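You operate a simulated robot arm through the tools that you are given. There is no shell and no other tool. Be economical: measure what you need, move in short steps, check, and stop when the job is done.

Carry out the task below with a simulated robot arm. There is one attempt and no reset: what you move stays moved.

JOB
Put one of the shims of the far cab from the top of the check bench on the orange small pane one. Take the hinge half on the top of the check bench and put it away on the back half of the parts table. Take the yellow fuse from the inside of the grey check tray and leave it on top of the lamp carton. Press the wait key two times. Switch the hazard switch on. Open the drawer under the front cab, put the yellow torque key of the front cab on the top of the low roof away in the inside of the drawer under the front cab, then shut the cab. Close the hose bench drawer. Put the 5 mm shim from the top of the packing block table on top of the round bench filter and the 3 mm shim on top of the air filter there. The order is free. Set down upright: hinge half.

The check looks at the end state, three seconds after you hand in, the way a careful person would. Anything else that was tipped, shoved, dropped, spilled or broken makes it a failure.

ROBOT AND FRAMES
A 7-joint arm with a fingered hand on a trunk, on a base that drives. Base frame: it is fixed to the floor where the robot stands at the start and does not move with it; the origin is under the middle of the robot, x ahead of it, y to its left, z up; the surface under the hand at the start is at about z = 0.86. Units: m, degrees, N and s.
Its first joint turns from -166.0 to 166.0 degrees. Places, roughly: air filter [6.25, 9, 1]; back half of the parts table [7.6, 0.4, 0.8]; drawer under the front cab [3.9, 5.6, 0.2]; hazard switch [-1.6, 7.5, 0.8]; hinge half [0.75, 0.25, 1]; hose bench drawer [4.5, 10, 0.8]; inside of the drawer under the front cab [4, 5.6, 0.2]; lamp carton [0.75, 0.5, 1]; orange small pane one [0.75, -0.25, 1]; round bench filter (7x7x10 cm) [5.7, 8.9, 0.9]; shim [6, 9, 0.75]; shim of the far cab [0.5, 0.25, 0.75]; wait key [0.5, 3.4, 0.8]; yellow fuse [1, 0, 0.25]; yellow torque key of the front cab [0.25, 8.75, 1]. Payload 3.7 kg.
The TCP is the grasp point between the finger pads, 0.025 m short of the fingertips. In the tool frame z runs along the fingers and y along their closing line. The gripper opens to 0.088 m. The gripper's body begins 0.029 m behind the TCP. The gripper is a hand of 5 fingers: y runs from the thumb to the fingers, the wrist lies at [-0.013, -0.106, -0.174] in the tool frame, and closing takes about 1.5 s.
Orientation is that of the tool frame in the base frame, as a unit quaternion [x, y, z, w]. With the fingers straight down and the wrist toward the robot, the tool's x, y and z point along [0, 1, 0], [1, 0, 0] and [0, 0, -1] of the base frame.

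CONTROLS
- The arm moves only by the tool servo_tool. Its argument "commands" is a list that holds one entry, the list of rows, each a list of 7 numbers: the turn, a rotation vector about the tool's x, y, z in degrees, then the shift along the tool's x, y, z in m, then the closure, from 0 (fully open) to 1 (shut). In form: [[[wx, wy, wz, tx, ty, tz, fingers], ...]]. A call has 1 to 20 rows; each row is the pose to reach, as a shift and turn from the pose commanded when the call began, along the tool's axes at that moment. A row lasts 0.2 s, in which the tool goes at most 0.05 m and 8.6 degrees; a call with a longer step from one row to the next is refused whole, and so is a gripper value outside its range. A pose out of reach is approached as far as the arm can. The call stops where the force on the tool passes 40 N (or 10 N more than at its start, if that is more) or the arm is blocked; 0.2 s more then pass. Each finger travels about 0.108 m/s and halts on what it meets, pressing with about 25 N; the grip force reading is that of the motor and also rises with nothing between the fingers. The clock runs only during rows and for 0.2 s after the last one: add rows that repeat a pose to give the fingers time. The reply holds the time, the measured pose of the TCP, the force on the tool along the base axes, the opening and the grip force, in the units named above and with some noise, with the torque about the TCP (base axes, N m) and any sound that the robot's microphone picked up.
- Cameras (640 x 400 px; columns grow to the right, rows downward): "scene" is now at [0.1888, 0.2214, 1.294]; the picture's right is [-0.03, -1.00, 0.00], its down [-0.51, 0.02, -0.86] and it looks along [0.86, -0.03, -0.52] (base axes); focal length 275 px, centre (320, 200). "wrist" rides on the gripper at [0.059, -0.079, -0.105] in the tool frame; the picture's right is [-0.73, 0.32, -0.61], its down [-0.62, -0.68, 0.38] and it looks along [-0.29, 0.66, 0.70] (tool axes); focal length 234 px, centre (320, 200). There is no depth. A picture from a camera that has moved, and an enlarged one, comes with that camera's place and axes in the base frame and with its lens.
- grab_frame(camera): a new picture of that camera. It takes no simulated time.
- steer(legs): drives the robot by 1 to 6 legs, each [ahead, left, turn to the left] in m, m and degrees, along the robot's own axes; the way and the turn of a leg run together, so that a leg with both is an arc; at most 1.5 m and 180 degrees a leg. The arm and the cameras ride along, it lands a little off, and it stops where it bumps. It gives what a move gives.
- grasp_type(shape): the hand has 5 fingers and takes this shape, open, in about a second: jaw (thumb against the fingers, like two jaws); tri (thumb and two fingers); tip (a fingertip pinch); poke (one finger out to press); point (the index stretched); flat (the hand flat); cup (the hand cupped); fist (a fist). The gripper value then closes the fingers along that shape, each until it touches; the sizes above hold for jaw. It gives what a move gives, with no picture.
- turn_head(pan, tilt): turns the head with the scene camera to pan (to the left, within 120 degrees either way) and tilt (down, from -29 to 69), counted from straight ahead of the robot. It gives what a move gives.
- enlarge(camera, box): a new picture of the part [left, top, right, bottom] of that camera's present view, enlarged. It takes no simulated time.
- sign_off(): hands the job in; it is judged then, once.

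Work in short steps. Places have to be worked out from the pictures, the camera data and where the tool is seen: move nearer, look again, correct. Check each grasp and each placing, and mend what went wrong. You have 493 turns and 246 pictures in all, those below and enlarged ones among them. Open the gripper and draw the arm clear of the work before you hand the job in, unless the task says otherwise.

The tools are called after "Call:" by a JSON object that holds its "api" and its "payload". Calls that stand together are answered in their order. servo_tool: Moves the arm, as the interface text tells. Its arguments: {"type":"object","properties":{"commands":{"type":"array","items":{"type":"array","items":{"type":"array","items":{"type":"number"}}}}},"required":["commands"]} The other tools are called the same way: grasp_type (shape) gives the hand a shape; steer (legs) drives the base; turn_head (pan, tilt) turns the head that bears the scene camera; grab_frame (camera) takes a picture; enlarge (camera, box) takes an enlarged picture of a part of a camera's view; sign_off () hands the job in.

At the start:

```text
time_s: 0.0
ee_pos: [0.5703, 0.2218, 1.1392]
tool_rot: [0.707, 0.707, 0.0, 0.0]
wrist_force: [0.1, -0.2, 1.1]
wrist_torque: [-0.03, 0.04, -0.02]
grip_width: 0.0876
grip_force: 0.1
shape: jaw
robot x, y, heading: [0.0035, -0.0005, 0.0]
head pan, tilt: [-2.0, 31.0]
```

scene: 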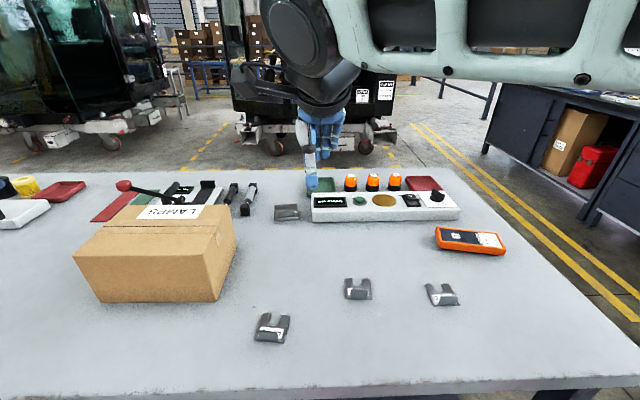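
wrist: 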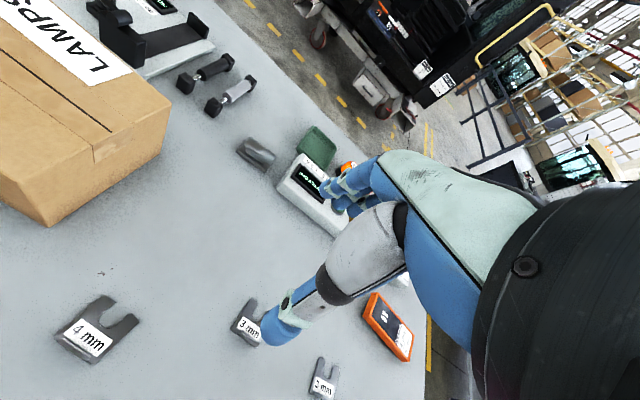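

I start with close looks at the bench: the shims, the orange device and the items at the rear.

Call:
{"api": "enlarge", "payload": {"camera": "scene", "box": [240, 160, 520, 350]}}

Call:
{"api": "enlarge", "payload": {"camera": "scene", "box": [0, 150, 320, 350]}}

```text
2.11 times, centred on (380, 255) of scene
camera zoom: at [0.1888, 0.2214, 1.294], right [-0.03, -1.0, 0.0], down [-0.51, 0.02, -0.86], along [0.86, -0.03, -0.52], focal length 579 px, centre (194, 84)
```

zoom: 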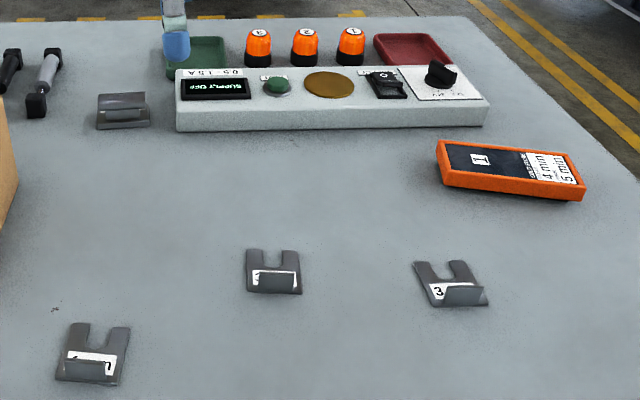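

```text
2.00 times, centred on (160, 250) of scene
camera zoom: at [0.1888, 0.2214, 1.294], right [-0.03, -1.0, 0.0], down [-0.51, 0.02, -0.86], along [0.86, -0.03, -0.52], focal length 550 px, centre (640, 100)
```

zoom: 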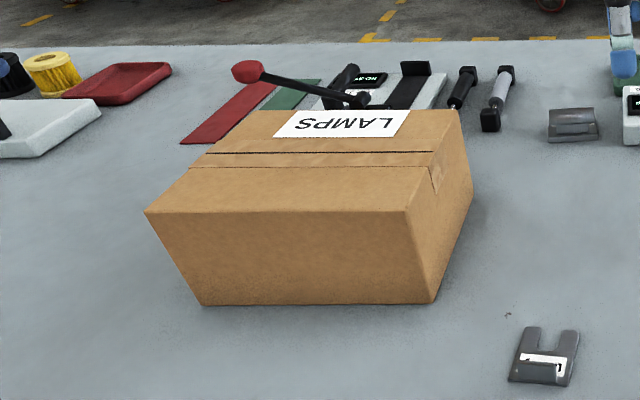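

Reading the orange device's label and the shim labels more closely.

Call:
{"api": "enlarge", "payload": {"camera": "scene", "box": [425, 215, 515, 265]}}

Call:
{"api": "enlarge", "payload": {"camera": "wrist", "box": [220, 280, 440, 400]}}

```text
7.11 times, centred on (470, 240) of scene
camera zoom: at [0.1888, 0.2214, 1.294], right [-0.03, -1.0, 0.0], down [-0.51, 0.02, -0.86], along [0.86, -0.03, -0.52], focal length 1956 px, centre (-747, -84)
```

zoom: 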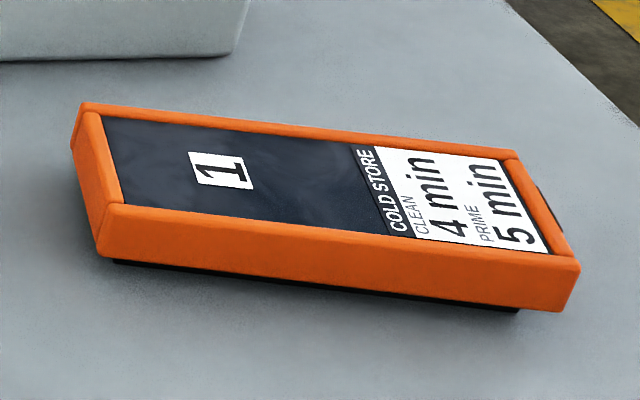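

```text
2.91 times, centred on (330, 340) of wrist
camera zoom: at [0.4904, 0.2795, 1.2437], right [0.32, -0.73, 0.61], down [-0.68, -0.62, -0.38], along [0.66, -0.29, -0.7], focal length 681 px, centre (291, -207)
```

zoom: 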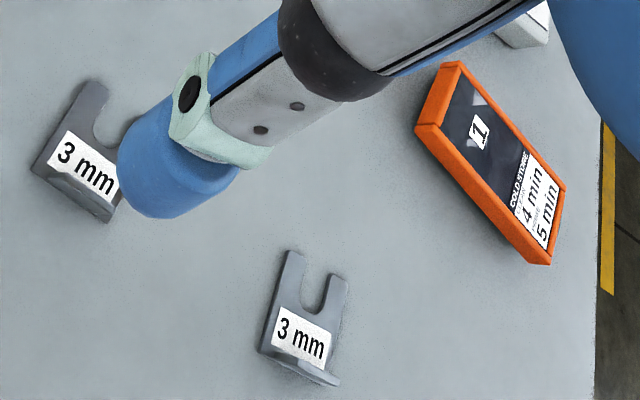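

The device is a framed pane "1". Three shims: 4 mm, 3 mm, 3 mm; I need to learn which belong to the far cab. Look at the cab labels in the background.

Call:
{"api": "enlarge", "payload": {"camera": "scene", "box": [0, 0, 240, 150]}}

Call:
{"api": "enlarge", "payload": {"camera": "scene", "box": [220, 30, 440, 168]}}

Call:
{"api": "enlarge", "payload": {"camera": "wrist", "box": [320, 0, 640, 200]}}

```text
2.67 times, centred on (120, 75) of scene
camera zoom: at [0.1888, 0.2214, 1.294], right [-0.03, -1.0, 0.0], down [-0.51, 0.02, -0.86], along [0.86, -0.03, -0.52], focal length 734 px, centre (853, 533)
```

zoom: 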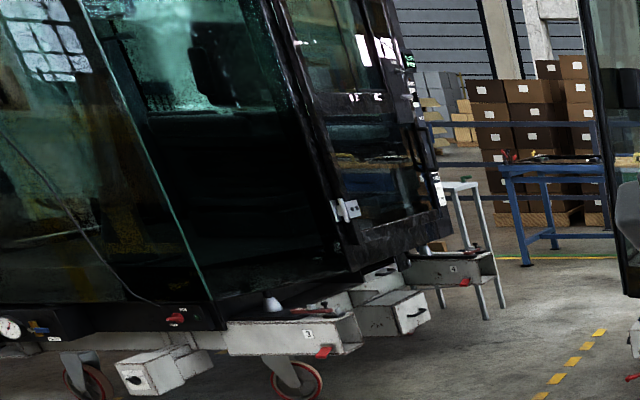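

```text
2.90 times, centred on (330, 99) of scene
camera zoom: at [0.1888, 0.2214, 1.294], right [-0.03, -1.0, 0.0], down [-0.51, 0.02, -0.86], along [0.86, -0.03, -0.52], focal length 798 px, centre (291, 493)
```

zoom: 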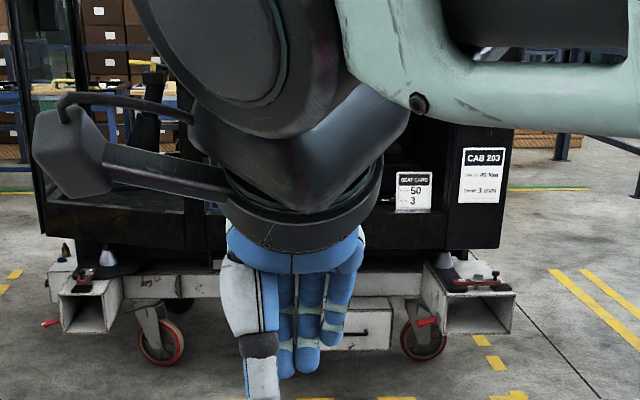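

```text
2.00 times, centred on (480, 100) of wrist
camera zoom: at [0.4904, 0.2795, 1.2437], right [0.32, -0.73, 0.61], down [-0.68, -0.62, -0.38], along [0.66, -0.29, -0.7], focal length 468 px, centre (0, 400)
```

zoom: 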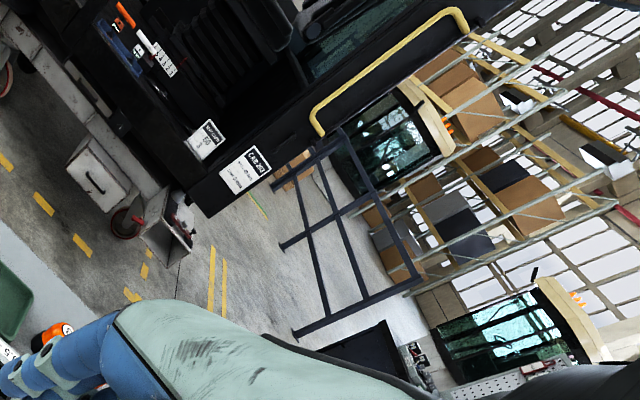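

CAB 203's label lists torque and shim (3 mm). I must find which cabs are "front" and "far"; survey with the head.

Call:
{"api": "turn_head", "payload": {"pan": 30, "tilt": 5}}

Call:
{"api": "grab_frame", "payload": {"camera": "scene"}}

Call:
{"api": "turn_head", "payload": {"pan": 100, "tilt": 5}}

Call:
{"api": "grab_frame", "payload": {"camera": "scene"}}

Call:
{"api": "turn_head", "payload": {"pan": -45, "tilt": 5}}

Call:
{"api": "grab_frame", "payload": {"camera": "scene"}}

```text
time_s: 1.0
ee_pos: [0.57, 0.2211, 1.1394]
tool_rot: [0.707, 0.707, 0.0, 0.0]
wrist_force: [0.0, -0.3, 0.2]
wrist_torque: [0.0, -0.01, 0.03]
grip_width: 0.0874
grip_force: 0.1
shape: jaw
robot x, y, heading: [0.0016, -0.0002, 0.1]
head pan, tilt: [30.0, 5.0]
```

```text
236 pictures are left
camera scene: at [0.1784, 0.2704, 1.3359], right [0.5, -0.87, 0.0], down [-0.08, -0.04, -1.0], along [0.86, 0.5, -0.09], focal length 275 px, centre (320, 200)
```

scene: 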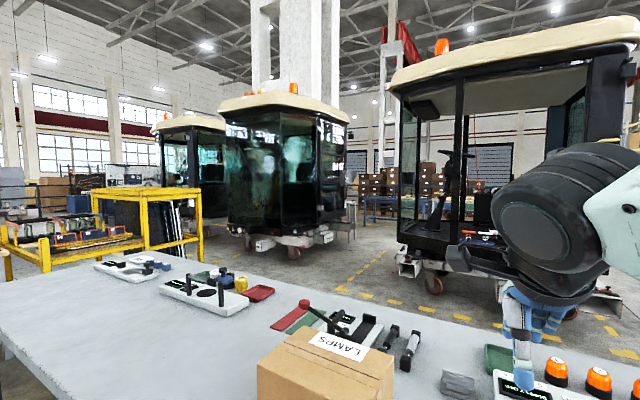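

```text
time_s: 2.4
ee_pos: [0.5702, 0.2209, 1.1385]
tool_rot: [0.707, 0.707, 0.0, 0.0]
wrist_force: [-0.5, 0.1, 0.3]
wrist_torque: [0.0, -0.01, -0.01]
grip_width: 0.0873
grip_force: 0.1
shape: jaw
robot x, y, heading: [-0.0023, 0.0005, 0.3]
head pan, tilt: [100.0, 5.0]
```

```text
235 pictures are left
camera scene: at [0.083, 0.315, 1.336], right [0.98, 0.17, 0.0], down [0.01, -0.09, -1.0], along [-0.17, 0.98, -0.09], focal length 275 px, centre (320, 200)
```

scene: 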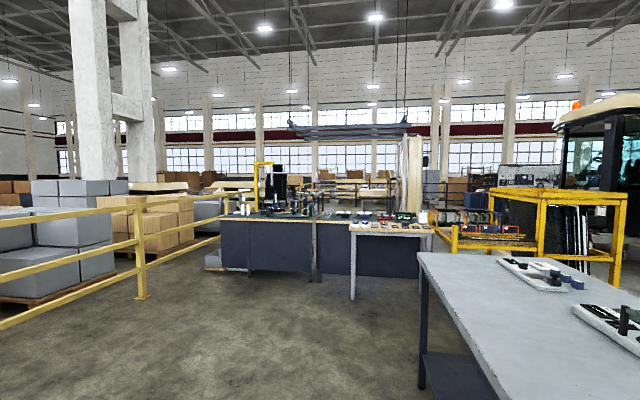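

```text
time_s: 4.7
ee_pos: [0.5706, 0.2205, 1.1389]
tool_rot: [0.707, 0.708, -0.001, 0.0]
wrist_force: [-0.4, -1.2, -0.2]
wrist_torque: [-0.01, -0.03, 0.01]
grip_width: 0.0874
grip_force: 0.1
shape: jaw
robot x, y, heading: [0.0022, 0.0002, -0.1]
head pan, tilt: [-45.0, 5.0]
```

```text
234 pictures are left
camera scene: at [0.1638, 0.1596, 1.336], right [-0.71, -0.71, 0.0], down [-0.06, 0.06, -1.0], along [0.7, -0.7, -0.09], focal length 275 px, centre (320, 200)
```

scene: 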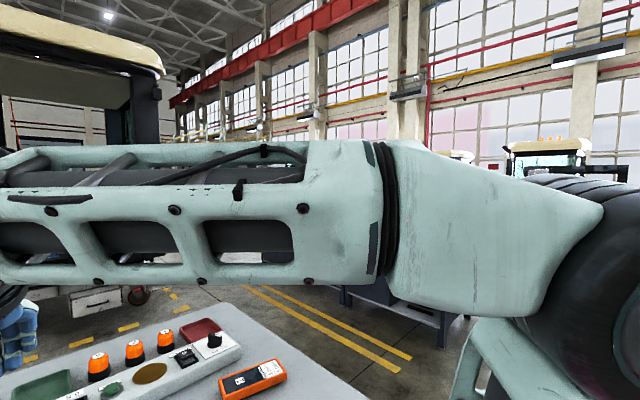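

Three cabs in a line: CAB 203 (y≈0), a middle one (y≈3) and the front one (y≈5.6). Zoom for labels from here.

Call:
{"api": "turn_head", "payload": {"pan": 40, "tilt": 8}}

Call:
{"api": "enlarge", "payload": {"camera": "scene", "box": [250, 100, 450, 260]}}

Call:
{"api": "enlarge", "payload": {"camera": "scene", "box": [100, 150, 300, 310]}}

Call:
{"api": "turn_head", "payload": {"pan": 0, "tilt": 50}}

Call:
{"api": "grab_frame", "payload": {"camera": "scene"}}

```text
time_s: 6.3
ee_pos: [0.5706, 0.2212, 1.1378]
tool_rot: [0.708, 0.707, 0.0, 0.0]
wrist_force: [0.2, 0.5, -0.2]
wrist_torque: [0.02, 0.02, -0.01]
grip_width: 0.0873
grip_force: 0.0
shape: jaw
robot x, y, heading: [0.0009, 0.0001, -0.1]
head pan, tilt: [40.0, 8.0]
```

```text
2.50 times, centred on (350, 180) of scene
camera zoom: at [0.1698, 0.284, 1.3312], right [0.64, -0.77, 0.0], down [-0.11, -0.09, -0.99], along [0.76, 0.64, -0.14], focal length 688 px, centre (245, 250)
```

zoom: 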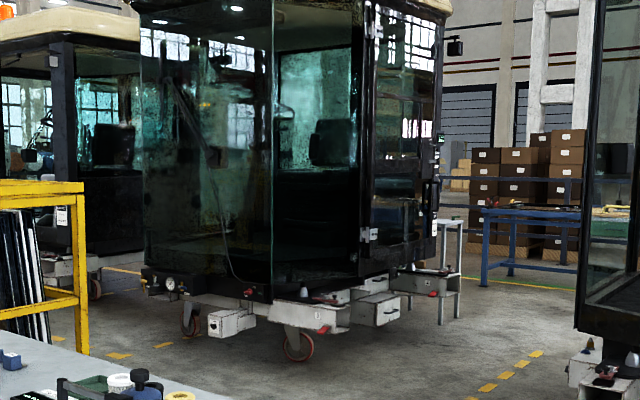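

```text
2.50 times, centred on (200, 230) of scene
camera zoom: at [0.1698, 0.284, 1.3312], right [0.64, -0.77, 0.0], down [-0.11, -0.09, -0.99], along [0.76, 0.64, -0.14], focal length 688 px, centre (620, 125)
```

zoom: 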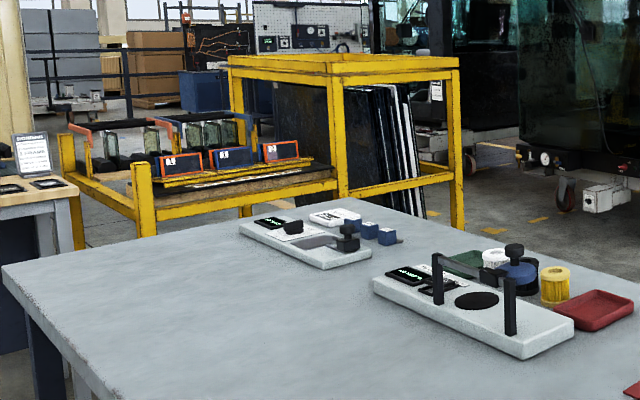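

```text
time_s: 7.3
ee_pos: [0.5702, 0.2223, 1.1387]
tool_rot: [0.707, 0.707, -0.001, 0.0]
wrist_force: [-0.3, -0.3, -0.1]
wrist_torque: [0.03, -0.01, -0.03]
grip_width: 0.0876
grip_force: 0.2
shape: jaw
robot x, y, heading: [-0.0038, 0.0023, -0.2]
head pan, tilt: [0.0, 50.0]
```

```text
231 pictures are left
camera scene: at [0.1759, 0.2246, 1.2661], right [0.0, -1.0, 0.0], down [-0.77, 0.0, -0.64], along [0.64, 0.0, -0.77], focal length 275 px, centre (320, 200)
```

scene: 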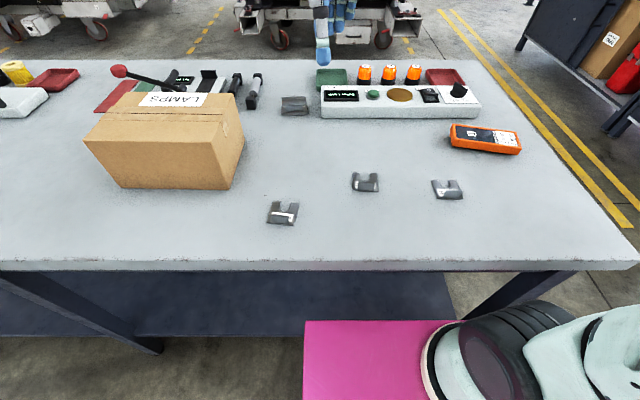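

Bench geometry is clear (front edge x≈0.38, back x≈1.12, shelf beneath). Zoom strongly into cab labels and a notice board to identify "far cab".

Call:
{"api": "turn_head", "payload": {"pan": 40, "tilt": 8}}

Call:
{"api": "enlarge", "payload": {"camera": "scene", "box": [225, 170, 260, 192]}}

Call:
{"api": "enlarge", "payload": {"camera": "scene", "box": [100, 200, 124, 215]}}

Call:
{"api": "enlarge", "payload": {"camera": "scene", "box": [400, 150, 440, 200]}}

Call:
{"api": "enlarge", "payload": {"camera": "scene", "box": [250, 170, 300, 200]}}

```text
time_s: 8.4
ee_pos: [0.5685, 0.2217, 1.1393]
tool_rot: [0.707, 0.707, 0.001, 0.0]
wrist_force: [0.4, 0.1, -0.1]
wrist_torque: [-0.02, -0.01, 0.02]
grip_width: 0.0876
grip_force: 0.1
shape: jaw
robot x, y, heading: [0.0043, 0.0012, -0.0]
head pan, tilt: [40.0, 8.0]
```

```text
16.00 times, centred on (242, 181) of scene
camera zoom: at [0.1699, 0.284, 1.3311], right [0.64, -0.77, 0.0], down [-0.11, -0.09, -0.99], along [0.76, 0.64, -0.14], focal length 4402 px, centre (1560, 504)
```

zoom: 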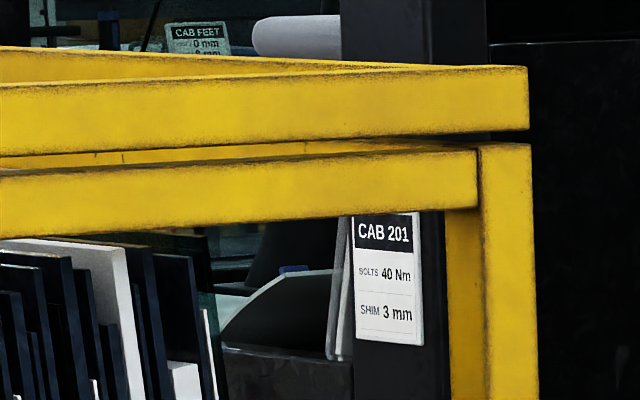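

```text
16.00 times, centred on (112, 208) of scene
camera zoom: at [0.1699, 0.284, 1.3311], right [0.64, -0.77, 0.0], down [-0.11, -0.09, -0.99], along [0.76, 0.64, -0.14], focal length 4402 px, centre (3648, 80)
```

zoom: 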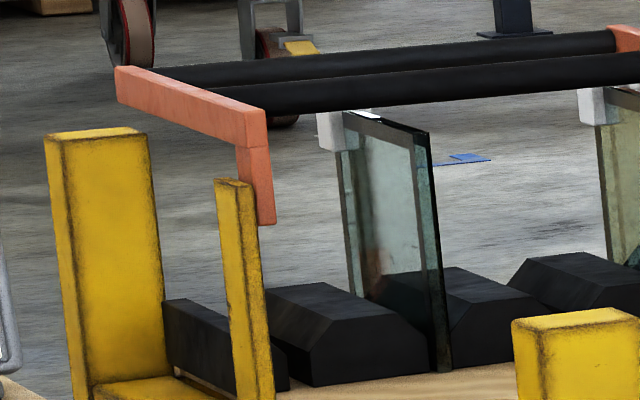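

```text
8.00 times, centred on (420, 175) of scene
camera zoom: at [0.1699, 0.284, 1.3311], right [0.64, -0.77, 0.0], down [-0.11, -0.09, -0.99], along [0.76, 0.64, -0.14], focal length 2201 px, centre (-480, 400)
```

zoom: 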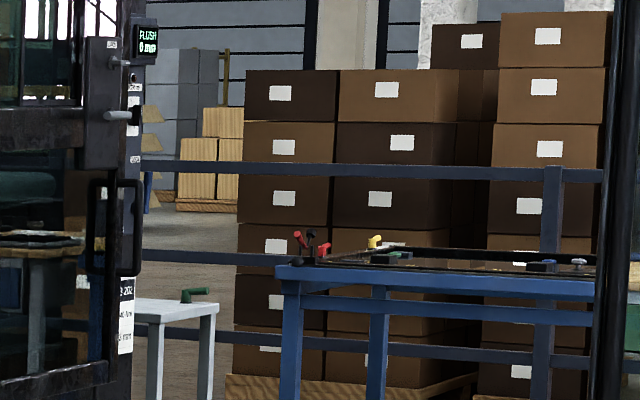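

```text
12.80 times, centred on (275, 185) of scene
camera zoom: at [0.1699, 0.284, 1.3311], right [0.64, -0.77, 0.0], down [-0.11, -0.09, -0.99], along [0.76, 0.64, -0.14], focal length 3522 px, centre (896, 392)
```

zoom: 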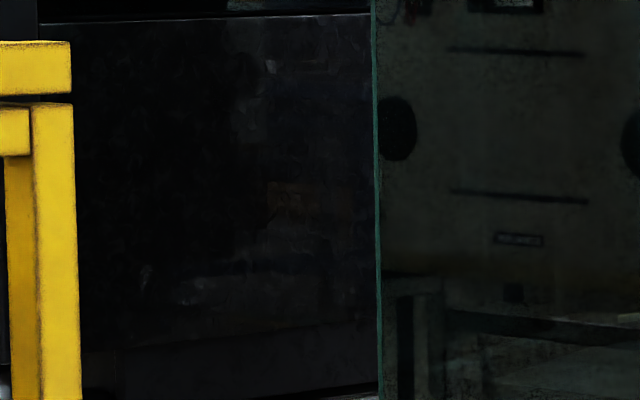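

CAB 201 (front): 40 Nm, 3 mm. Now read CAB 203's label sharply (pan 0, tilt 20).

Call:
{"api": "turn_head", "payload": {"pan": -2, "tilt": 31}}

Call:
{"api": "enlarge", "payload": {"camera": "scene", "box": [350, 78, 400, 108]}}

```text
time_s: 9.5
ee_pos: [0.5704, 0.2214, 1.1399]
tool_rot: [0.707, 0.707, 0.0, 0.001]
wrist_force: [0.6, 0.8, 0.0]
wrist_torque: [-0.01, 0.01, 0.01]
grip_width: 0.0875
grip_force: 0.0
shape: jaw
robot x, y, heading: [0.0029, -0.0023, -0.1]
head pan, tilt: [-2.0, 31.0]
```

```text
12.80 times, centred on (375, 93) of scene
camera zoom: at [0.1888, 0.2214, 1.294], right [-0.03, -1.0, 0.0], down [-0.51, 0.02, -0.86], along [0.86, -0.03, -0.51], focal length 3522 px, centre (-384, 1570)
```

zoom: 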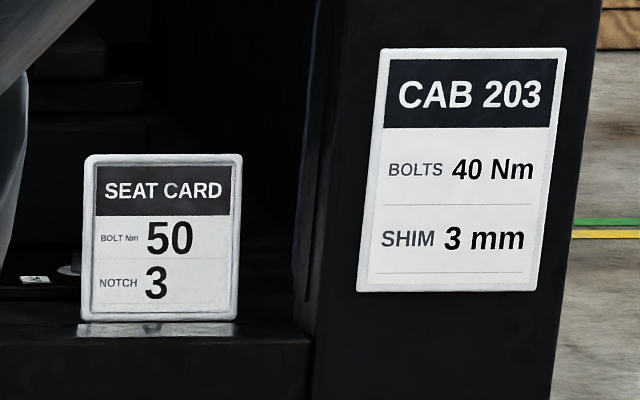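

Both front and far cabs take 3 mm, so a 3 mm shim is right. Look at the shim nearest the pane in detail.

Call:
{"api": "enlarge", "payload": {"camera": "scene", "box": [400, 265, 480, 315]}}

Call:
{"api": "enlarge", "payload": {"camera": "wrist", "box": [230, 180, 430, 400]}}

```text
8.00 times, centred on (440, 290) of scene
camera zoom: at [0.1888, 0.2214, 1.294], right [-0.03, -1.0, 0.0], down [-0.51, 0.02, -0.86], along [0.86, -0.03, -0.51], focal length 2201 px, centre (-640, -520)
```

zoom: 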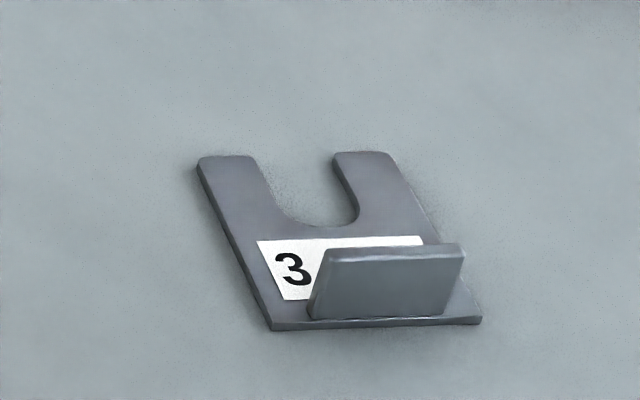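

```text
1.82 times, centred on (330, 290) of wrist
camera zoom: at [0.4904, 0.2795, 1.2437], right [0.32, -0.73, 0.61], down [-0.68, -0.62, -0.38], along [0.66, -0.29, -0.7], focal length 426 px, centre (302, 36)
```

zoom: 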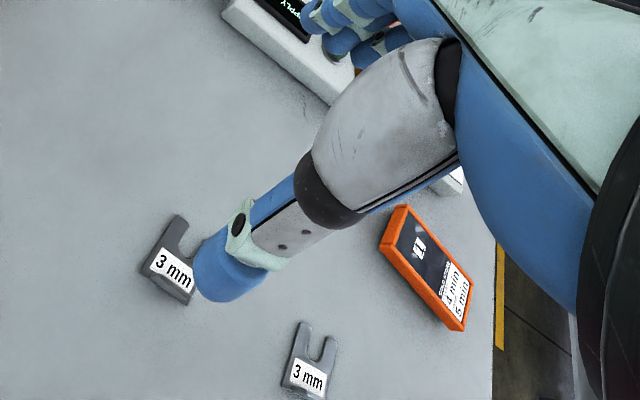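

The shim's upright tab is at about x=0.523, y=-0.028, running along y, top z≈0.885. I move the hand above it.

Call:
{"api": "servo_tool", "payload": {"commands": [[[0, 0, 0, -0.035, -0.006, 0.025, 0], [0, 0, 0, -0.07, -0.012, 0.05, 0], [0, 0, 0, -0.105, -0.018, 0.075, 0], [0, 0, 0, -0.14, -0.024, 0.1, 0], [0, 0, 0, -0.175, -0.03, 0.12, 0], [0, 0, 0, -0.21, -0.038, 0.135, 0], [0, 0, 0, -0.249, -0.046, 0.145, 0], [0, 0, 0, -0.249, -0.046, 0.165, 0]]]}}

Call:
{"api": "grab_frame", "payload": {"camera": "scene"}}

Call:
{"api": "grab_frame", "payload": {"camera": "wrist"}}

```text
time_s: 11.3
ee_pos: [0.5239, -0.0291, 0.9733]
tool_rot: [0.707, 0.707, 0.0, 0.0]
wrist_force: [-0.1, 0.1, -0.5]
wrist_torque: [-0.03, -0.03, 0.0]
grip_width: 0.0882
grip_force: 0.2
shape: jaw
robot x, y, heading: [0.0004, -0.0004, -0.0]
head pan, tilt: [-2.0, 31.0]
```

```text
223 pictures are left
camera scene: at [0.1888, 0.2213, 1.294], right [-0.03, -1.0, 0.0], down [-0.51, 0.02, -0.86], along [0.86, -0.03, -0.52], focal length 275 px, centre (320, 200)
```

scene: 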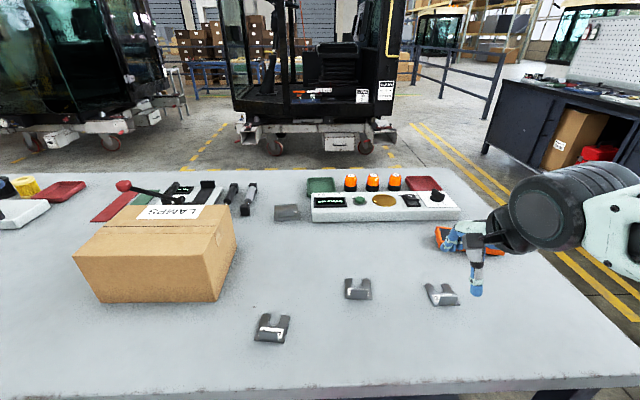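

```text
222 pictures are left
camera wrist: at [0.4434, 0.0301, 1.0776], right [0.32, -0.73, 0.61], down [-0.68, -0.62, -0.38], along [0.66, -0.29, -0.7], focal length 234 px, centre (320, 200)
```

wrist: 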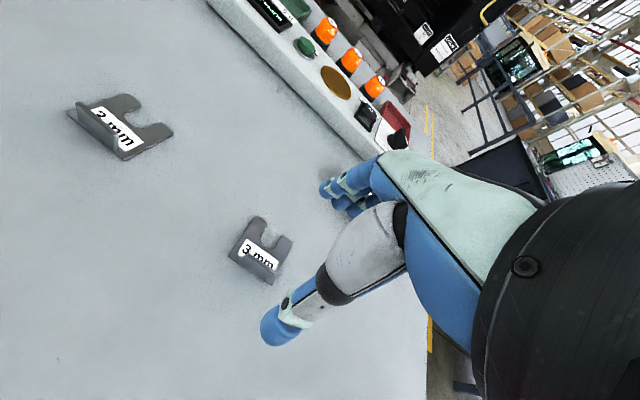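

The hand is over the tab, thumb on the near side. Descend so that the tips are just above the plate and partly close.

Call:
{"api": "servo_tool", "payload": {"commands": [[[0, 0, 0, 0, 0, 0.03, 0], [0, 0, 0, 0, 0, 0.06, 0.2], [0, 0, 0, 0, 0, 0.072, 0.4], [0, 0, 0, 0, 0, 0.072, 0.5], [0, 0, 0, 0, 0, 0.072, 0.5]]]}}

Call:
{"api": "enlarge", "payload": {"camera": "scene", "box": [400, 220, 520, 320]}}

Call:
{"api": "enlarge", "payload": {"camera": "wrist", "box": [200, 140, 440, 360]}}

```text
time_s: 12.5
ee_pos: [0.5417, -0.0236, 0.9308]
tool_rot: [0.708, 0.707, -0.001, -0.001]
wrist_force: [-0.5, -0.6, 0.0]
wrist_torque: [0.04, 0.04, -0.03]
grip_width: 0.0442
grip_force: 0.0
shape: jaw
out of reach, approached as far as the arm can: row 2, 3, 4, 5
robot x, y, heading: [-0.0009, 0.0034, 0.1]
head pan, tilt: [-2.0, 31.0]
```

```text
4.00 times, centred on (460, 270) of scene
camera zoom: at [0.1888, 0.2213, 1.294], right [-0.03, -1.0, 0.0], down [-0.51, 0.02, -0.86], along [0.86, -0.03, -0.52], focal length 1101 px, centre (-240, -80)
```

zoom: 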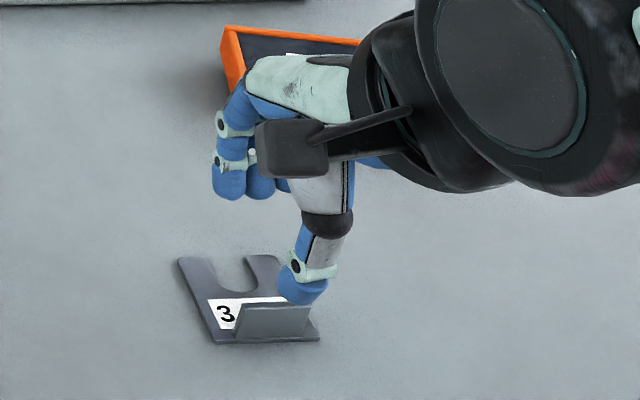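

```text
1.82 times, centred on (320, 250) of wrist
camera zoom: at [0.4624, 0.0348, 1.0355], right [0.32, -0.73, 0.61], down [-0.68, -0.62, -0.38], along [0.66, -0.29, -0.7], focal length 426 px, centre (320, 109)
```

zoom: 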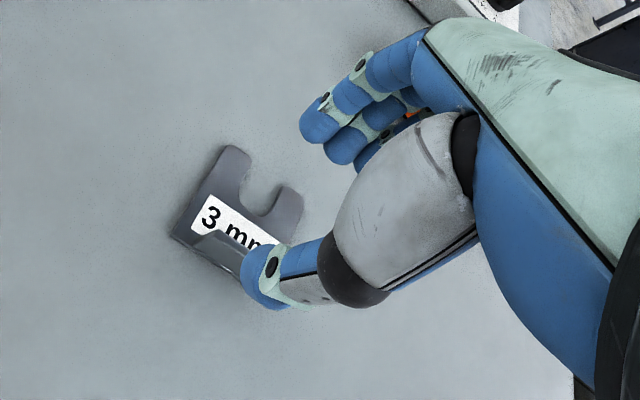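

The arm can't get lower this close in, so I raise, open, and back the base off by 0.2 m to work further out.

Call:
{"api": "servo_tool", "payload": {"commands": [[[0, 0, 0, 0, 0, -0.04, 0.3], [0, 0, 0, 0, 0, -0.08, 0]]]}}

Call:
{"api": "steer", "payload": {"legs": [[-0.2, 0, 0]]}}

Call:
{"api": "grab_frame", "payload": {"camera": "scene"}}

```text
time_s: 13.1
ee_pos: [0.541, -0.0245, 1.0119]
tool_rot: [0.707, 0.707, 0.0, 0.0]
wrist_force: [-0.1, 0.1, -0.2]
wrist_torque: [-0.01, 0.02, 0.01]
grip_width: 0.0877
grip_force: 0.1
shape: jaw
robot x, y, heading: [-0.0003, -0.0009, 0.2]
head pan, tilt: [-2.0, 31.0]
```

```text
time_s: 14.7
ee_pos: [0.3435, -0.0251, 1.0112]
tool_rot: [0.707, 0.708, 0.0, 0.0]
wrist_force: [-0.3, -0.3, -0.6]
wrist_torque: [0.01, 0.0, -0.02]
grip_width: 0.0879
grip_force: 0.1
shape: jaw
robot x, y, heading: [-0.1991, -0.0024, 0.2]
head pan, tilt: [-2.0, 31.0]
```

```text
219 pictures are left
camera scene: at [-0.0098, 0.2213, 1.294], right [-0.03, -1.0, 0.0], down [-0.51, 0.02, -0.86], along [0.86, -0.03, -0.52], focal length 275 px, centre (320, 200)
```

scene: 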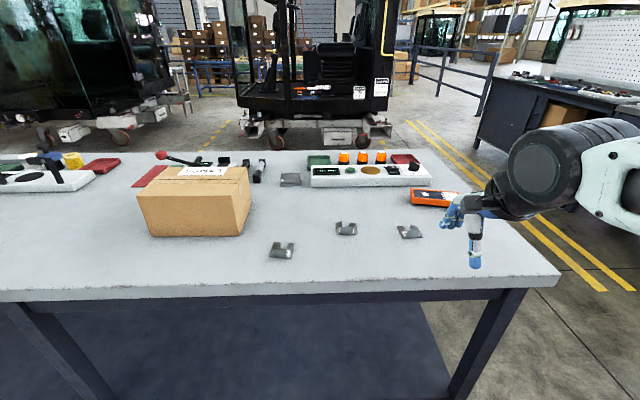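

Now move forward over the tab again and descend.

Call:
{"api": "servo_tool", "payload": {"commands": [[[0, 0, 0, -0.001, 0.045, 0, 0], [0, 0, 0, -0.002, 0.09, 0, 0], [0, 0, 0, -0.003, 0.135, 0, 0], [0, 0, 0, -0.003, 0.18, 0, 0], [0, 0, 0, -0.003, 0.18, 0.03, 0], [0, 0, 0, -0.003, 0.18, 0.06, 0], [0, 0, 0, -0.003, 0.18, 0.09, 0.2], [0, 0, 0, -0.003, 0.18, 0.105, 0.45], [0, 0, 0, -0.003, 0.18, 0.105, 0.45]]]}}

Call:
{"api": "enlarge", "payload": {"camera": "scene", "box": [370, 180, 470, 260]}}

Call:
{"api": "enlarge", "payload": {"camera": "wrist", "box": [200, 140, 440, 360]}}

```text
time_s: 16.7
ee_pos: [0.5239, -0.0273, 0.9068]
tool_rot: [0.707, 0.708, 0.0, -0.001]
wrist_force: [0.2, 0.1, 0.5]
wrist_torque: [-0.01, -0.01, -0.02]
grip_width: 0.0488
grip_force: 0.0
shape: jaw
robot x, y, heading: [-0.2007, 0.0013, -0.2]
head pan, tilt: [-2.0, 31.0]
```

```text
5.00 times, centred on (420, 220) of scene
camera zoom: at [-0.0098, 0.2214, 1.294], right [-0.03, -1.0, 0.0], down [-0.51, 0.02, -0.86], along [0.86, -0.03, -0.52], focal length 1376 px, centre (-180, 100)
```

zoom: 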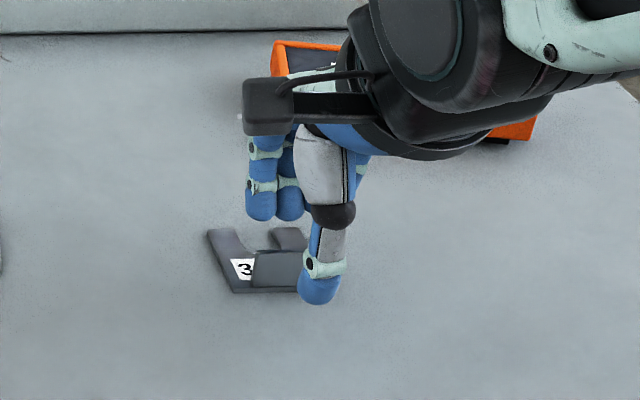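

```text
1.82 times, centred on (320, 250) of wrist
camera zoom: at [0.444, 0.0306, 1.0113], right [0.32, -0.73, 0.61], down [-0.68, -0.62, -0.38], along [0.66, -0.29, -0.7], focal length 426 px, centre (320, 109)
```

zoom: 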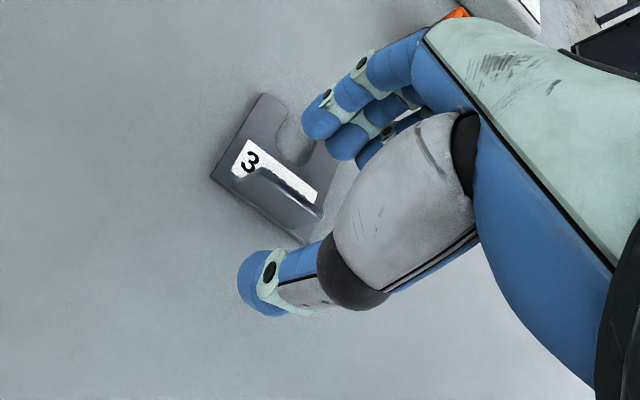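

Aligned. Lower 15 mm and close on the tab.

Call:
{"api": "servo_tool", "payload": {"commands": [[[0, 0, 0, 0, -0.001, 0.008, 0.45], [0, 0, 0, 0, -0.001, 0.015, 0.5], [0, 0, 0, 0, -0.001, 0.015, 0.7], [0, 0, 0, 0, -0.001, 0.015, 0.9], [0, 0, 0, 0, -0.001, 0.015, 1], [0, 0, 0, 0, -0.001, 0.015, 1], [0, 0, 0, 0, -0.001, 0.015, 1], [0, 0, 0, 0, -0.001, 0.015, 1]]]}}

Call:
{"api": "enlarge", "payload": {"camera": "scene", "box": [370, 180, 470, 260]}}

Call:
{"api": "enlarge", "payload": {"camera": "wrist", "box": [200, 140, 440, 360]}}

```text
time_s: 18.5
ee_pos: [0.5222, -0.0279, 0.892]
tool_rot: [0.707, 0.707, 0.0, 0.0]
wrist_force: [-1.1, 1.0, 0.3]
wrist_torque: [-0.02, -0.02, -0.01]
grip_width: 0.0
grip_force: 24.7
shape: jaw
robot x, y, heading: [-0.1977, -0.0036, -0.2]
head pan, tilt: [-2.0, 31.0]
```

```text
5.00 times, centred on (420, 220) of scene
camera zoom: at [-0.0098, 0.2214, 1.294], right [-0.03, -1.0, 0.0], down [-0.51, 0.02, -0.86], along [0.86, -0.03, -0.52], focal length 1376 px, centre (-180, 100)
```

zoom: 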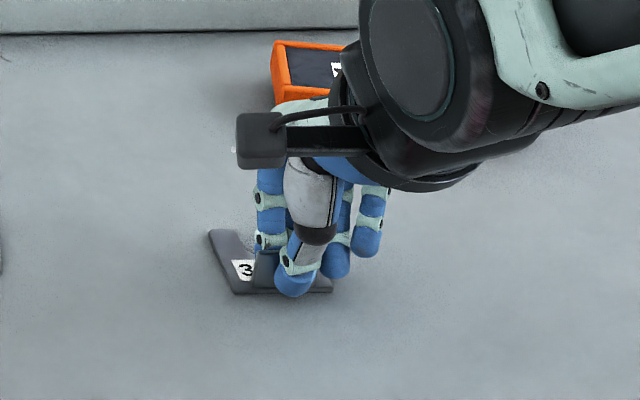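

```text
1.82 times, centred on (320, 250) of wrist
camera zoom: at [0.4429, 0.0309, 0.9964], right [0.32, -0.73, 0.61], down [-0.68, -0.62, -0.38], along [0.66, -0.29, -0.7], focal length 426 px, centre (320, 109)
```

zoom: 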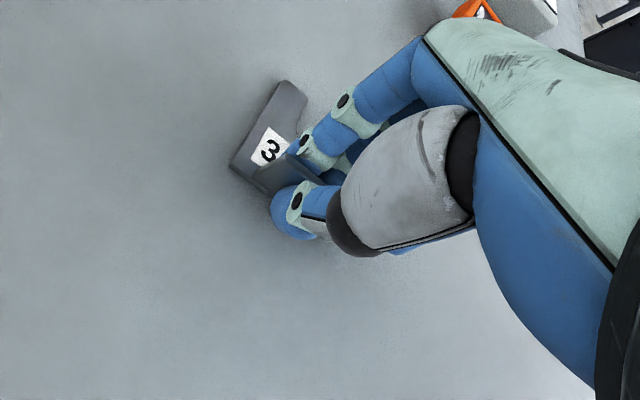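

Width reads near zero but the tab is thin; lift 4 cm to see whether the shim comes along.

Call:
{"api": "servo_tool", "payload": {"commands": [[[0, 0, 0, 0, 0, -0.02, 1], [0, 0, 0, 0, 0, -0.04, 1], [0, 0, 0, 0, 0, -0.06, 1]]]}}

Call:
{"api": "enlarge", "payload": {"camera": "scene", "box": [370, 160, 470, 240]}}

Call:
{"api": "enlarge", "payload": {"camera": "wrist", "box": [200, 140, 440, 360]}}

```text
time_s: 19.3
ee_pos: [0.5223, -0.0287, 0.9513]
tool_rot: [0.707, 0.707, 0.0, 0.0]
wrist_force: [0.4, 0.4, 0.1]
wrist_torque: [0.01, -0.02, -0.01]
grip_width: 0.0
grip_force: 25.8
shape: jaw
robot x, y, heading: [-0.1955, -0.001, 0.1]
head pan, tilt: [-2.0, 31.0]
```

```text
5.00 times, centred on (420, 200) of scene
camera zoom: at [-0.0097, 0.2214, 1.294], right [-0.03, -1.0, 0.0], down [-0.51, 0.02, -0.86], along [0.86, -0.03, -0.52], focal length 1376 px, centre (-180, 200)
```

zoom: 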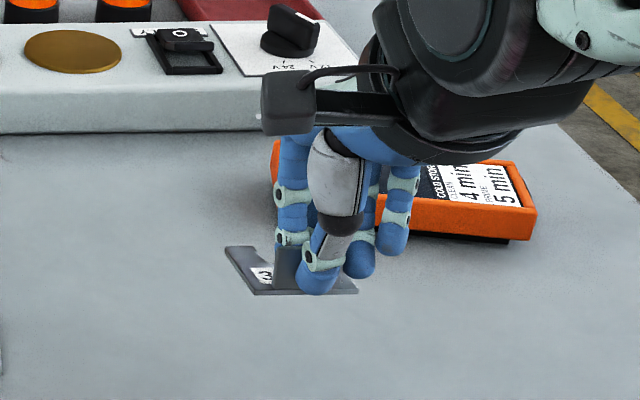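

```text
1.82 times, centred on (320, 250) of wrist
camera zoom: at [0.443, 0.0308, 1.056], right [0.32, -0.73, 0.61], down [-0.68, -0.62, -0.38], along [0.66, -0.29, -0.7], focal length 426 px, centre (320, 109)
```

zoom: 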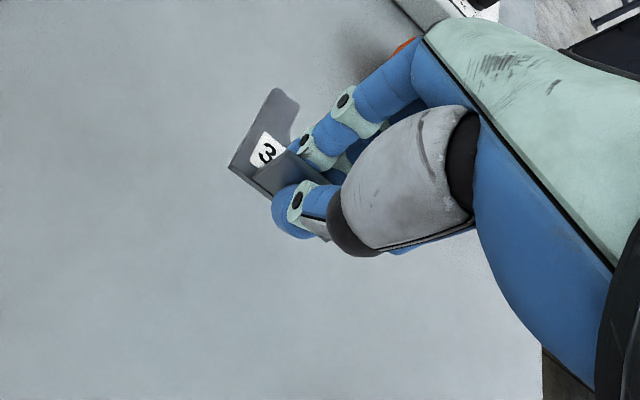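

Shim is held level. Pane top centre ≈ [0.689,-0.148], z≈0.887, rotated ~13°. Move above it with a matching turn.

Call:
{"api": "servo_tool", "payload": {"commands": [[[0, 0, 0, 0, 0, -0.03, 1], [0, 0, 4, -0.03, 0.036, -0.03, 1], [0, 0, 8, -0.06, 0.072, -0.03, 1], [0, 0, 13, -0.09, 0.108, -0.03, 1], [0, 0, 13, -0.1139, 0.1434, -0.03, 1], [0, 0, 13, -0.1139, 0.1434, -0.01, 1], [0, 0, 13, -0.1139, 0.1434, -0.01, 1]]]}}

Call:
{"api": "enlarge", "payload": {"camera": "scene", "box": [380, 140, 500, 230]}}

Call:
{"api": "enlarge", "payload": {"camera": "wrist", "box": [200, 140, 440, 360]}}

```text
time_s: 20.9
ee_pos: [0.6648, -0.1418, 0.9608]
tool_rot: [0.783, 0.622, 0.0, 0.0]
wrist_force: [0.2, -0.9, -1.2]
wrist_torque: [0.03, 0.01, 0.01]
grip_width: 0.0
grip_force: 25.6
shape: jaw
robot x, y, heading: [-0.1993, 0.0017, 0.1]
head pan, tilt: [-2.0, 31.0]
```

```text
4.44 times, centred on (440, 185) of scene
camera zoom: at [-0.0098, 0.2213, 1.294], right [-0.03, -1.0, 0.0], down [-0.51, 0.02, -0.86], along [0.86, -0.03, -0.52], focal length 1223 px, centre (-213, 267)
```

zoom: 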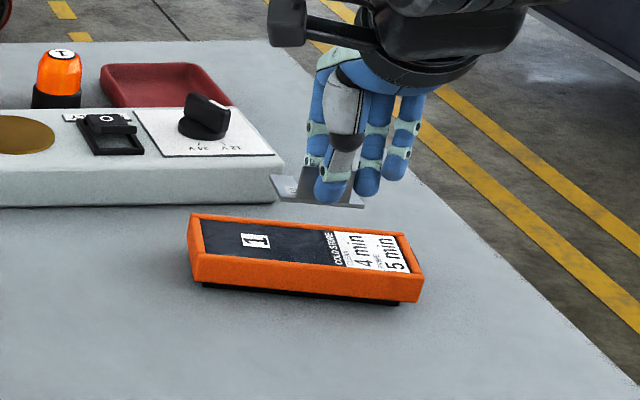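

```text
1.82 times, centred on (320, 250) of wrist
camera zoom: at [0.6011, -0.067, 1.0655], right [0.15, -0.78, 0.61], down [-0.8, -0.45, -0.38], along [0.57, -0.43, -0.7], focal length 426 px, centre (320, 109)
```

zoom: 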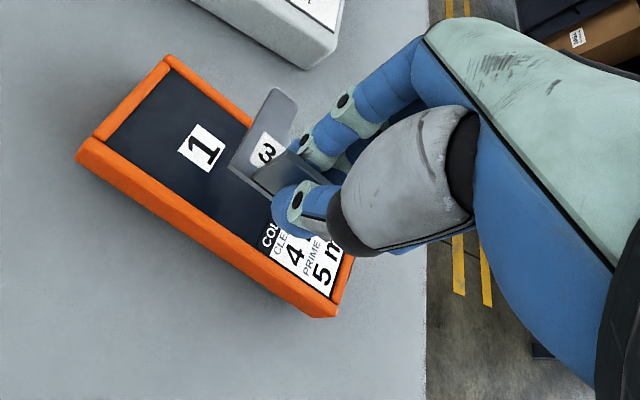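

Alignment agrees within a few mm. Lower onto the pane gently.

Call:
{"api": "servo_tool", "payload": {"commands": [[[0, 0, 0, 0, -0.002, 0.02, 1], [0, 0, 0, 0, -0.002, 0.032, 1], [0, 0, 0, 0, -0.002, 0.036, 1], [0, 0, 0, 0, -0.002, 0.039, 1], [0, 0, 0, 0, -0.002, 0.039, 1]]]}}

Call:
{"api": "enlarge", "payload": {"camera": "scene", "box": [390, 150, 490, 220]}}

Call:
{"api": "enlarge", "payload": {"camera": "wrist", "box": [200, 140, 440, 360]}}

```text
time_s: 22.1
ee_pos: [0.664, -0.1397, 0.9213]
tool_rot: [0.782, 0.623, 0.0, -0.001]
wrist_force: [-1.9, 0.2, 1.1]
wrist_torque: [-0.01, -0.05, -0.04]
grip_width: 0.0
grip_force: 25.1
shape: jaw
robot x, y, heading: [-0.1956, -0.0026, 0.2]
head pan, tilt: [-2.0, 31.0]
```

```text
5.71 times, centred on (440, 185) of scene
camera zoom: at [-0.0099, 0.2214, 1.294], right [-0.03, -1.0, 0.0], down [-0.51, 0.02, -0.86], along [0.86, -0.03, -0.52], focal length 1572 px, centre (-366, 286)
```

zoom: 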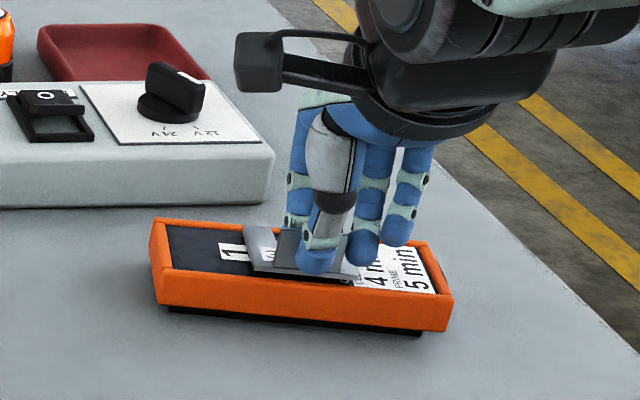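

```text
1.82 times, centred on (320, 250) of wrist
camera zoom: at [0.5993, -0.0665, 1.0267], right [0.15, -0.78, 0.61], down [-0.8, -0.45, -0.38], along [0.57, -0.43, -0.7], focal length 426 px, centre (320, 109)
```

zoom: 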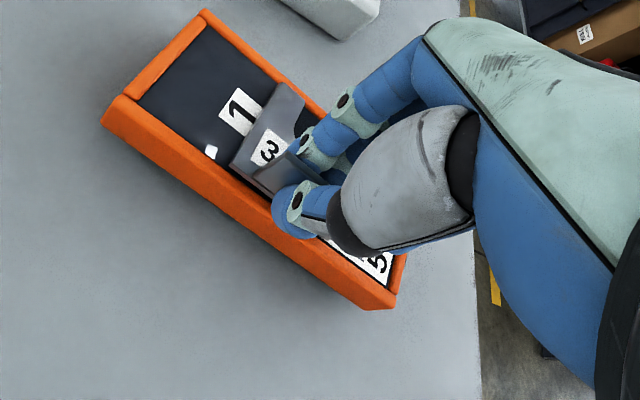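

Still slightly above; lower in small steps until contact shows.

Call:
{"api": "servo_tool", "payload": {"commands": [[[0, 0, 0, 0, 0.0, 0.002, 1], [0, 0, 0, 0, 0.0, 0.004, 1], [0, 0, 0, 0, 0.0, 0.006, 1], [0, 0, 0, 0, 0.0, 0.006, 1]]]}}

Call:
{"api": "enlarge", "payload": {"camera": "scene", "box": [400, 165, 470, 215]}}

```text
time_s: 23.1
ee_pos: [0.6637, -0.1418, 0.9175]
tool_rot: [0.782, 0.623, 0.001, 0.001]
wrist_force: [-1.6, 1.1, 16.0]
wrist_torque: [-0.02, -0.08, 0.01]
grip_width: 0.0001
grip_force: 24.6
shape: jaw
robot x, y, heading: [-0.1982, -0.0, -0.3]
head pan, tilt: [-2.0, 31.0]
```

```text
8.00 times, centred on (435, 190) of scene
camera zoom: at [-0.0104, 0.2215, 1.2941], right [-0.03, -1.0, 0.0], down [-0.51, 0.02, -0.86], along [0.86, -0.03, -0.51], focal length 2201 px, centre (-600, 280)
```

zoom: 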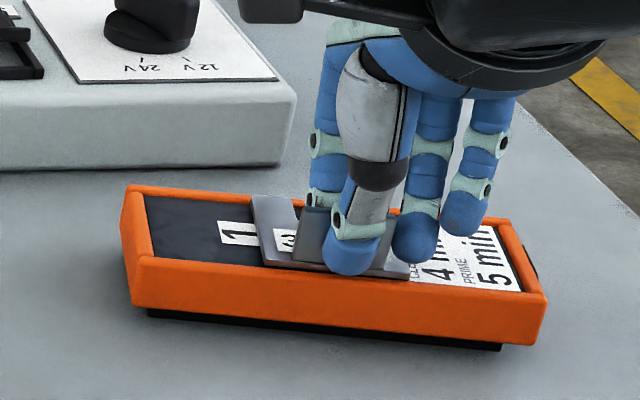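

Contact at 16 N. Ease up 2 mm and open gradually, then rise.

Call:
{"api": "servo_tool", "payload": {"commands": [[[0, 0, 0, 0, 0, -0.003, 1], [0, 0, 0, 0, 0, -0.003, 0.9], [0, 0, 0, 0, 0, -0.003, 0.75], [0, 0, 0, 0, 0, -0.003, 0.6], [0, 0, 0, 0, 0, -0.003, 0.5], [0, 0, 0, 0, 0, -0.003, 0.4], [0, 0, 0, 0, 0, -0.03, 0.4], [0, 0, 0, 0, 0, -0.07, 0.3], [0, 0, 0, 0, 0, -0.11, 0]]]}}

Call:
{"api": "enlarge", "payload": {"camera": "scene", "box": [390, 150, 490, 220]}}

```text
time_s: 25.1
ee_pos: [0.6626, -0.1408, 1.0278]
tool_rot: [0.783, 0.622, -0.001, -0.001]
wrist_force: [-0.2, -0.3, 0.1]
wrist_torque: [0.02, 0.04, 0.02]
grip_width: 0.0876
grip_force: 0.1
shape: jaw
robot x, y, heading: [-0.201, 0.0011, -0.1]
head pan, tilt: [-2.0, 31.0]
```

```text
5.71 times, centred on (440, 185) of scene
camera zoom: at [-0.0096, 0.2213, 1.294], right [-0.03, -1.0, 0.0], down [-0.51, 0.02, -0.86], along [0.86, -0.03, -0.52], focal length 1572 px, centre (-366, 286)
```

zoom: 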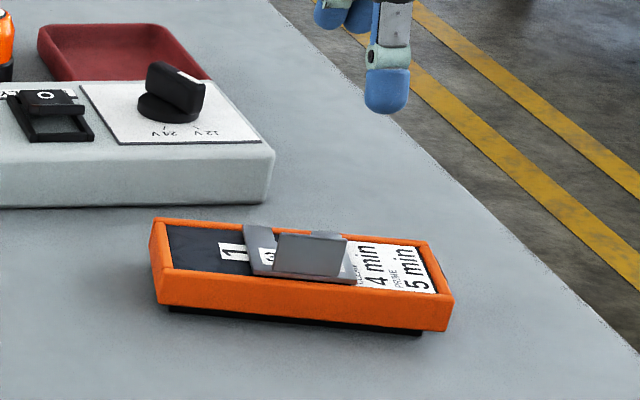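

Shim rests on the pane. Now look for the grey check tray under the bench: back off and look.

Call:
{"api": "steer", "payload": {"legs": [[-1.0, 0, 0]]}}

Call:
{"api": "grab_frame", "payload": {"camera": "scene"}}

```text
time_s: 30.4
ee_pos: [-0.3293, -0.1407, 1.0273]
tool_rot: [0.782, 0.624, -0.001, 0.0]
wrist_force: [1.0, 0.3, 0.2]
wrist_torque: [0.03, 0.01, 0.02]
grip_width: 0.0878
grip_force: 0.1
shape: jaw
robot x, y, heading: [-1.1899, -0.0043, -0.1]
head pan, tilt: [-2.0, 31.0]
stopped in leg 1: the robot was blocked; the commanded pose is now the measured one
```

```text
206 pictures are left
camera scene: at [-1.0036, 0.2209, 1.294], right [-0.03, -1.0, 0.0], down [-0.51, 0.02, -0.86], along [0.86, -0.03, -0.52], focal length 275 px, centre (320, 200)
```

scene: 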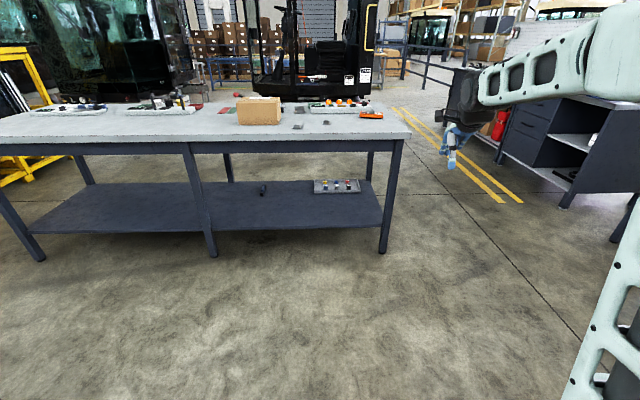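

Blocked right at the end of the leg; I'll check what's behind. The grey tray with fuses is on the shelf; zoom.

Call:
{"api": "enlarge", "payload": {"camera": "scene", "box": [230, 160, 400, 250]}}

Call:
{"api": "turn_head", "payload": {"pan": 120, "tilt": 30}}

Call:
{"api": "grab_frame", "payload": {"camera": "scene"}}

Call:
{"api": "turn_head", "payload": {"pan": -120, "tilt": 30}}

Call:
{"api": "grab_frame", "payload": {"camera": "scene"}}

```text
3.76 times, centred on (315, 205) of scene
camera zoom: at [-1.0036, 0.2209, 1.294], right [-0.03, -1.0, 0.0], down [-0.51, 0.02, -0.86], along [0.86, -0.03, -0.52], focal length 1036 px, centre (339, 181)
```

zoom: 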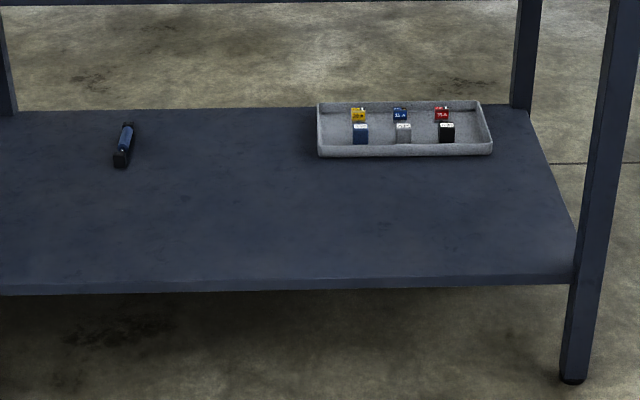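

```text
time_s: 32.4
ee_pos: [-0.3313, -0.1398, 1.0258]
tool_rot: [0.782, 0.623, 0.0, 0.0]
wrist_force: [0.8, -0.9, -0.5]
wrist_torque: [0.02, -0.01, 0.02]
grip_width: 0.0879
grip_force: 0.1
shape: jaw
robot x, y, heading: [-1.1928, 0.0023, 0.4]
head pan, tilt: [120.0, 30.0]
```

```text
204 pictures are left
camera scene: at [-1.1389, 0.3021, 1.2956], right [0.87, 0.5, 0.0], down [0.25, -0.43, -0.87], along [-0.43, 0.75, -0.5], focal length 275 px, centre (320, 200)
```

scene: 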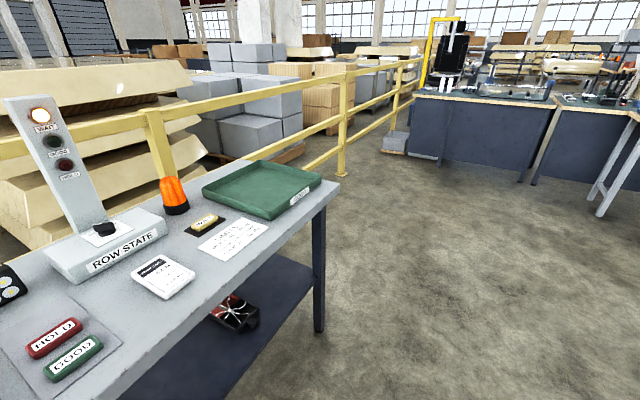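

```text
time_s: 35.8
ee_pos: [-0.33, -0.1403, 1.0262]
tool_rot: [0.782, 0.623, 0.0, 0.0]
wrist_force: [-0.8, -0.1, 0.7]
wrist_torque: [0.02, -0.01, -0.01]
grip_width: 0.0875
grip_force: 0.0
shape: jaw
robot x, y, heading: [-1.1938, -0.0011, -0.1]
head pan, tilt: [-120.0, 30.0]
```

```text
203 pictures are left
camera scene: at [-1.1386, 0.1454, 1.2956], right [-0.87, 0.5, 0.0], down [0.25, 0.43, -0.87], along [-0.43, -0.75, -0.5], focal length 275 px, centre (320, 200)
```

scene: 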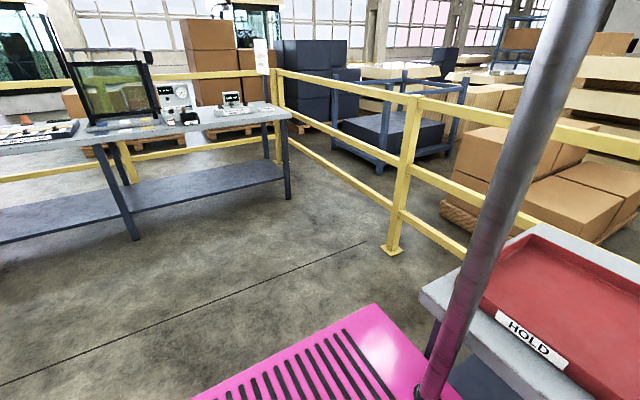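

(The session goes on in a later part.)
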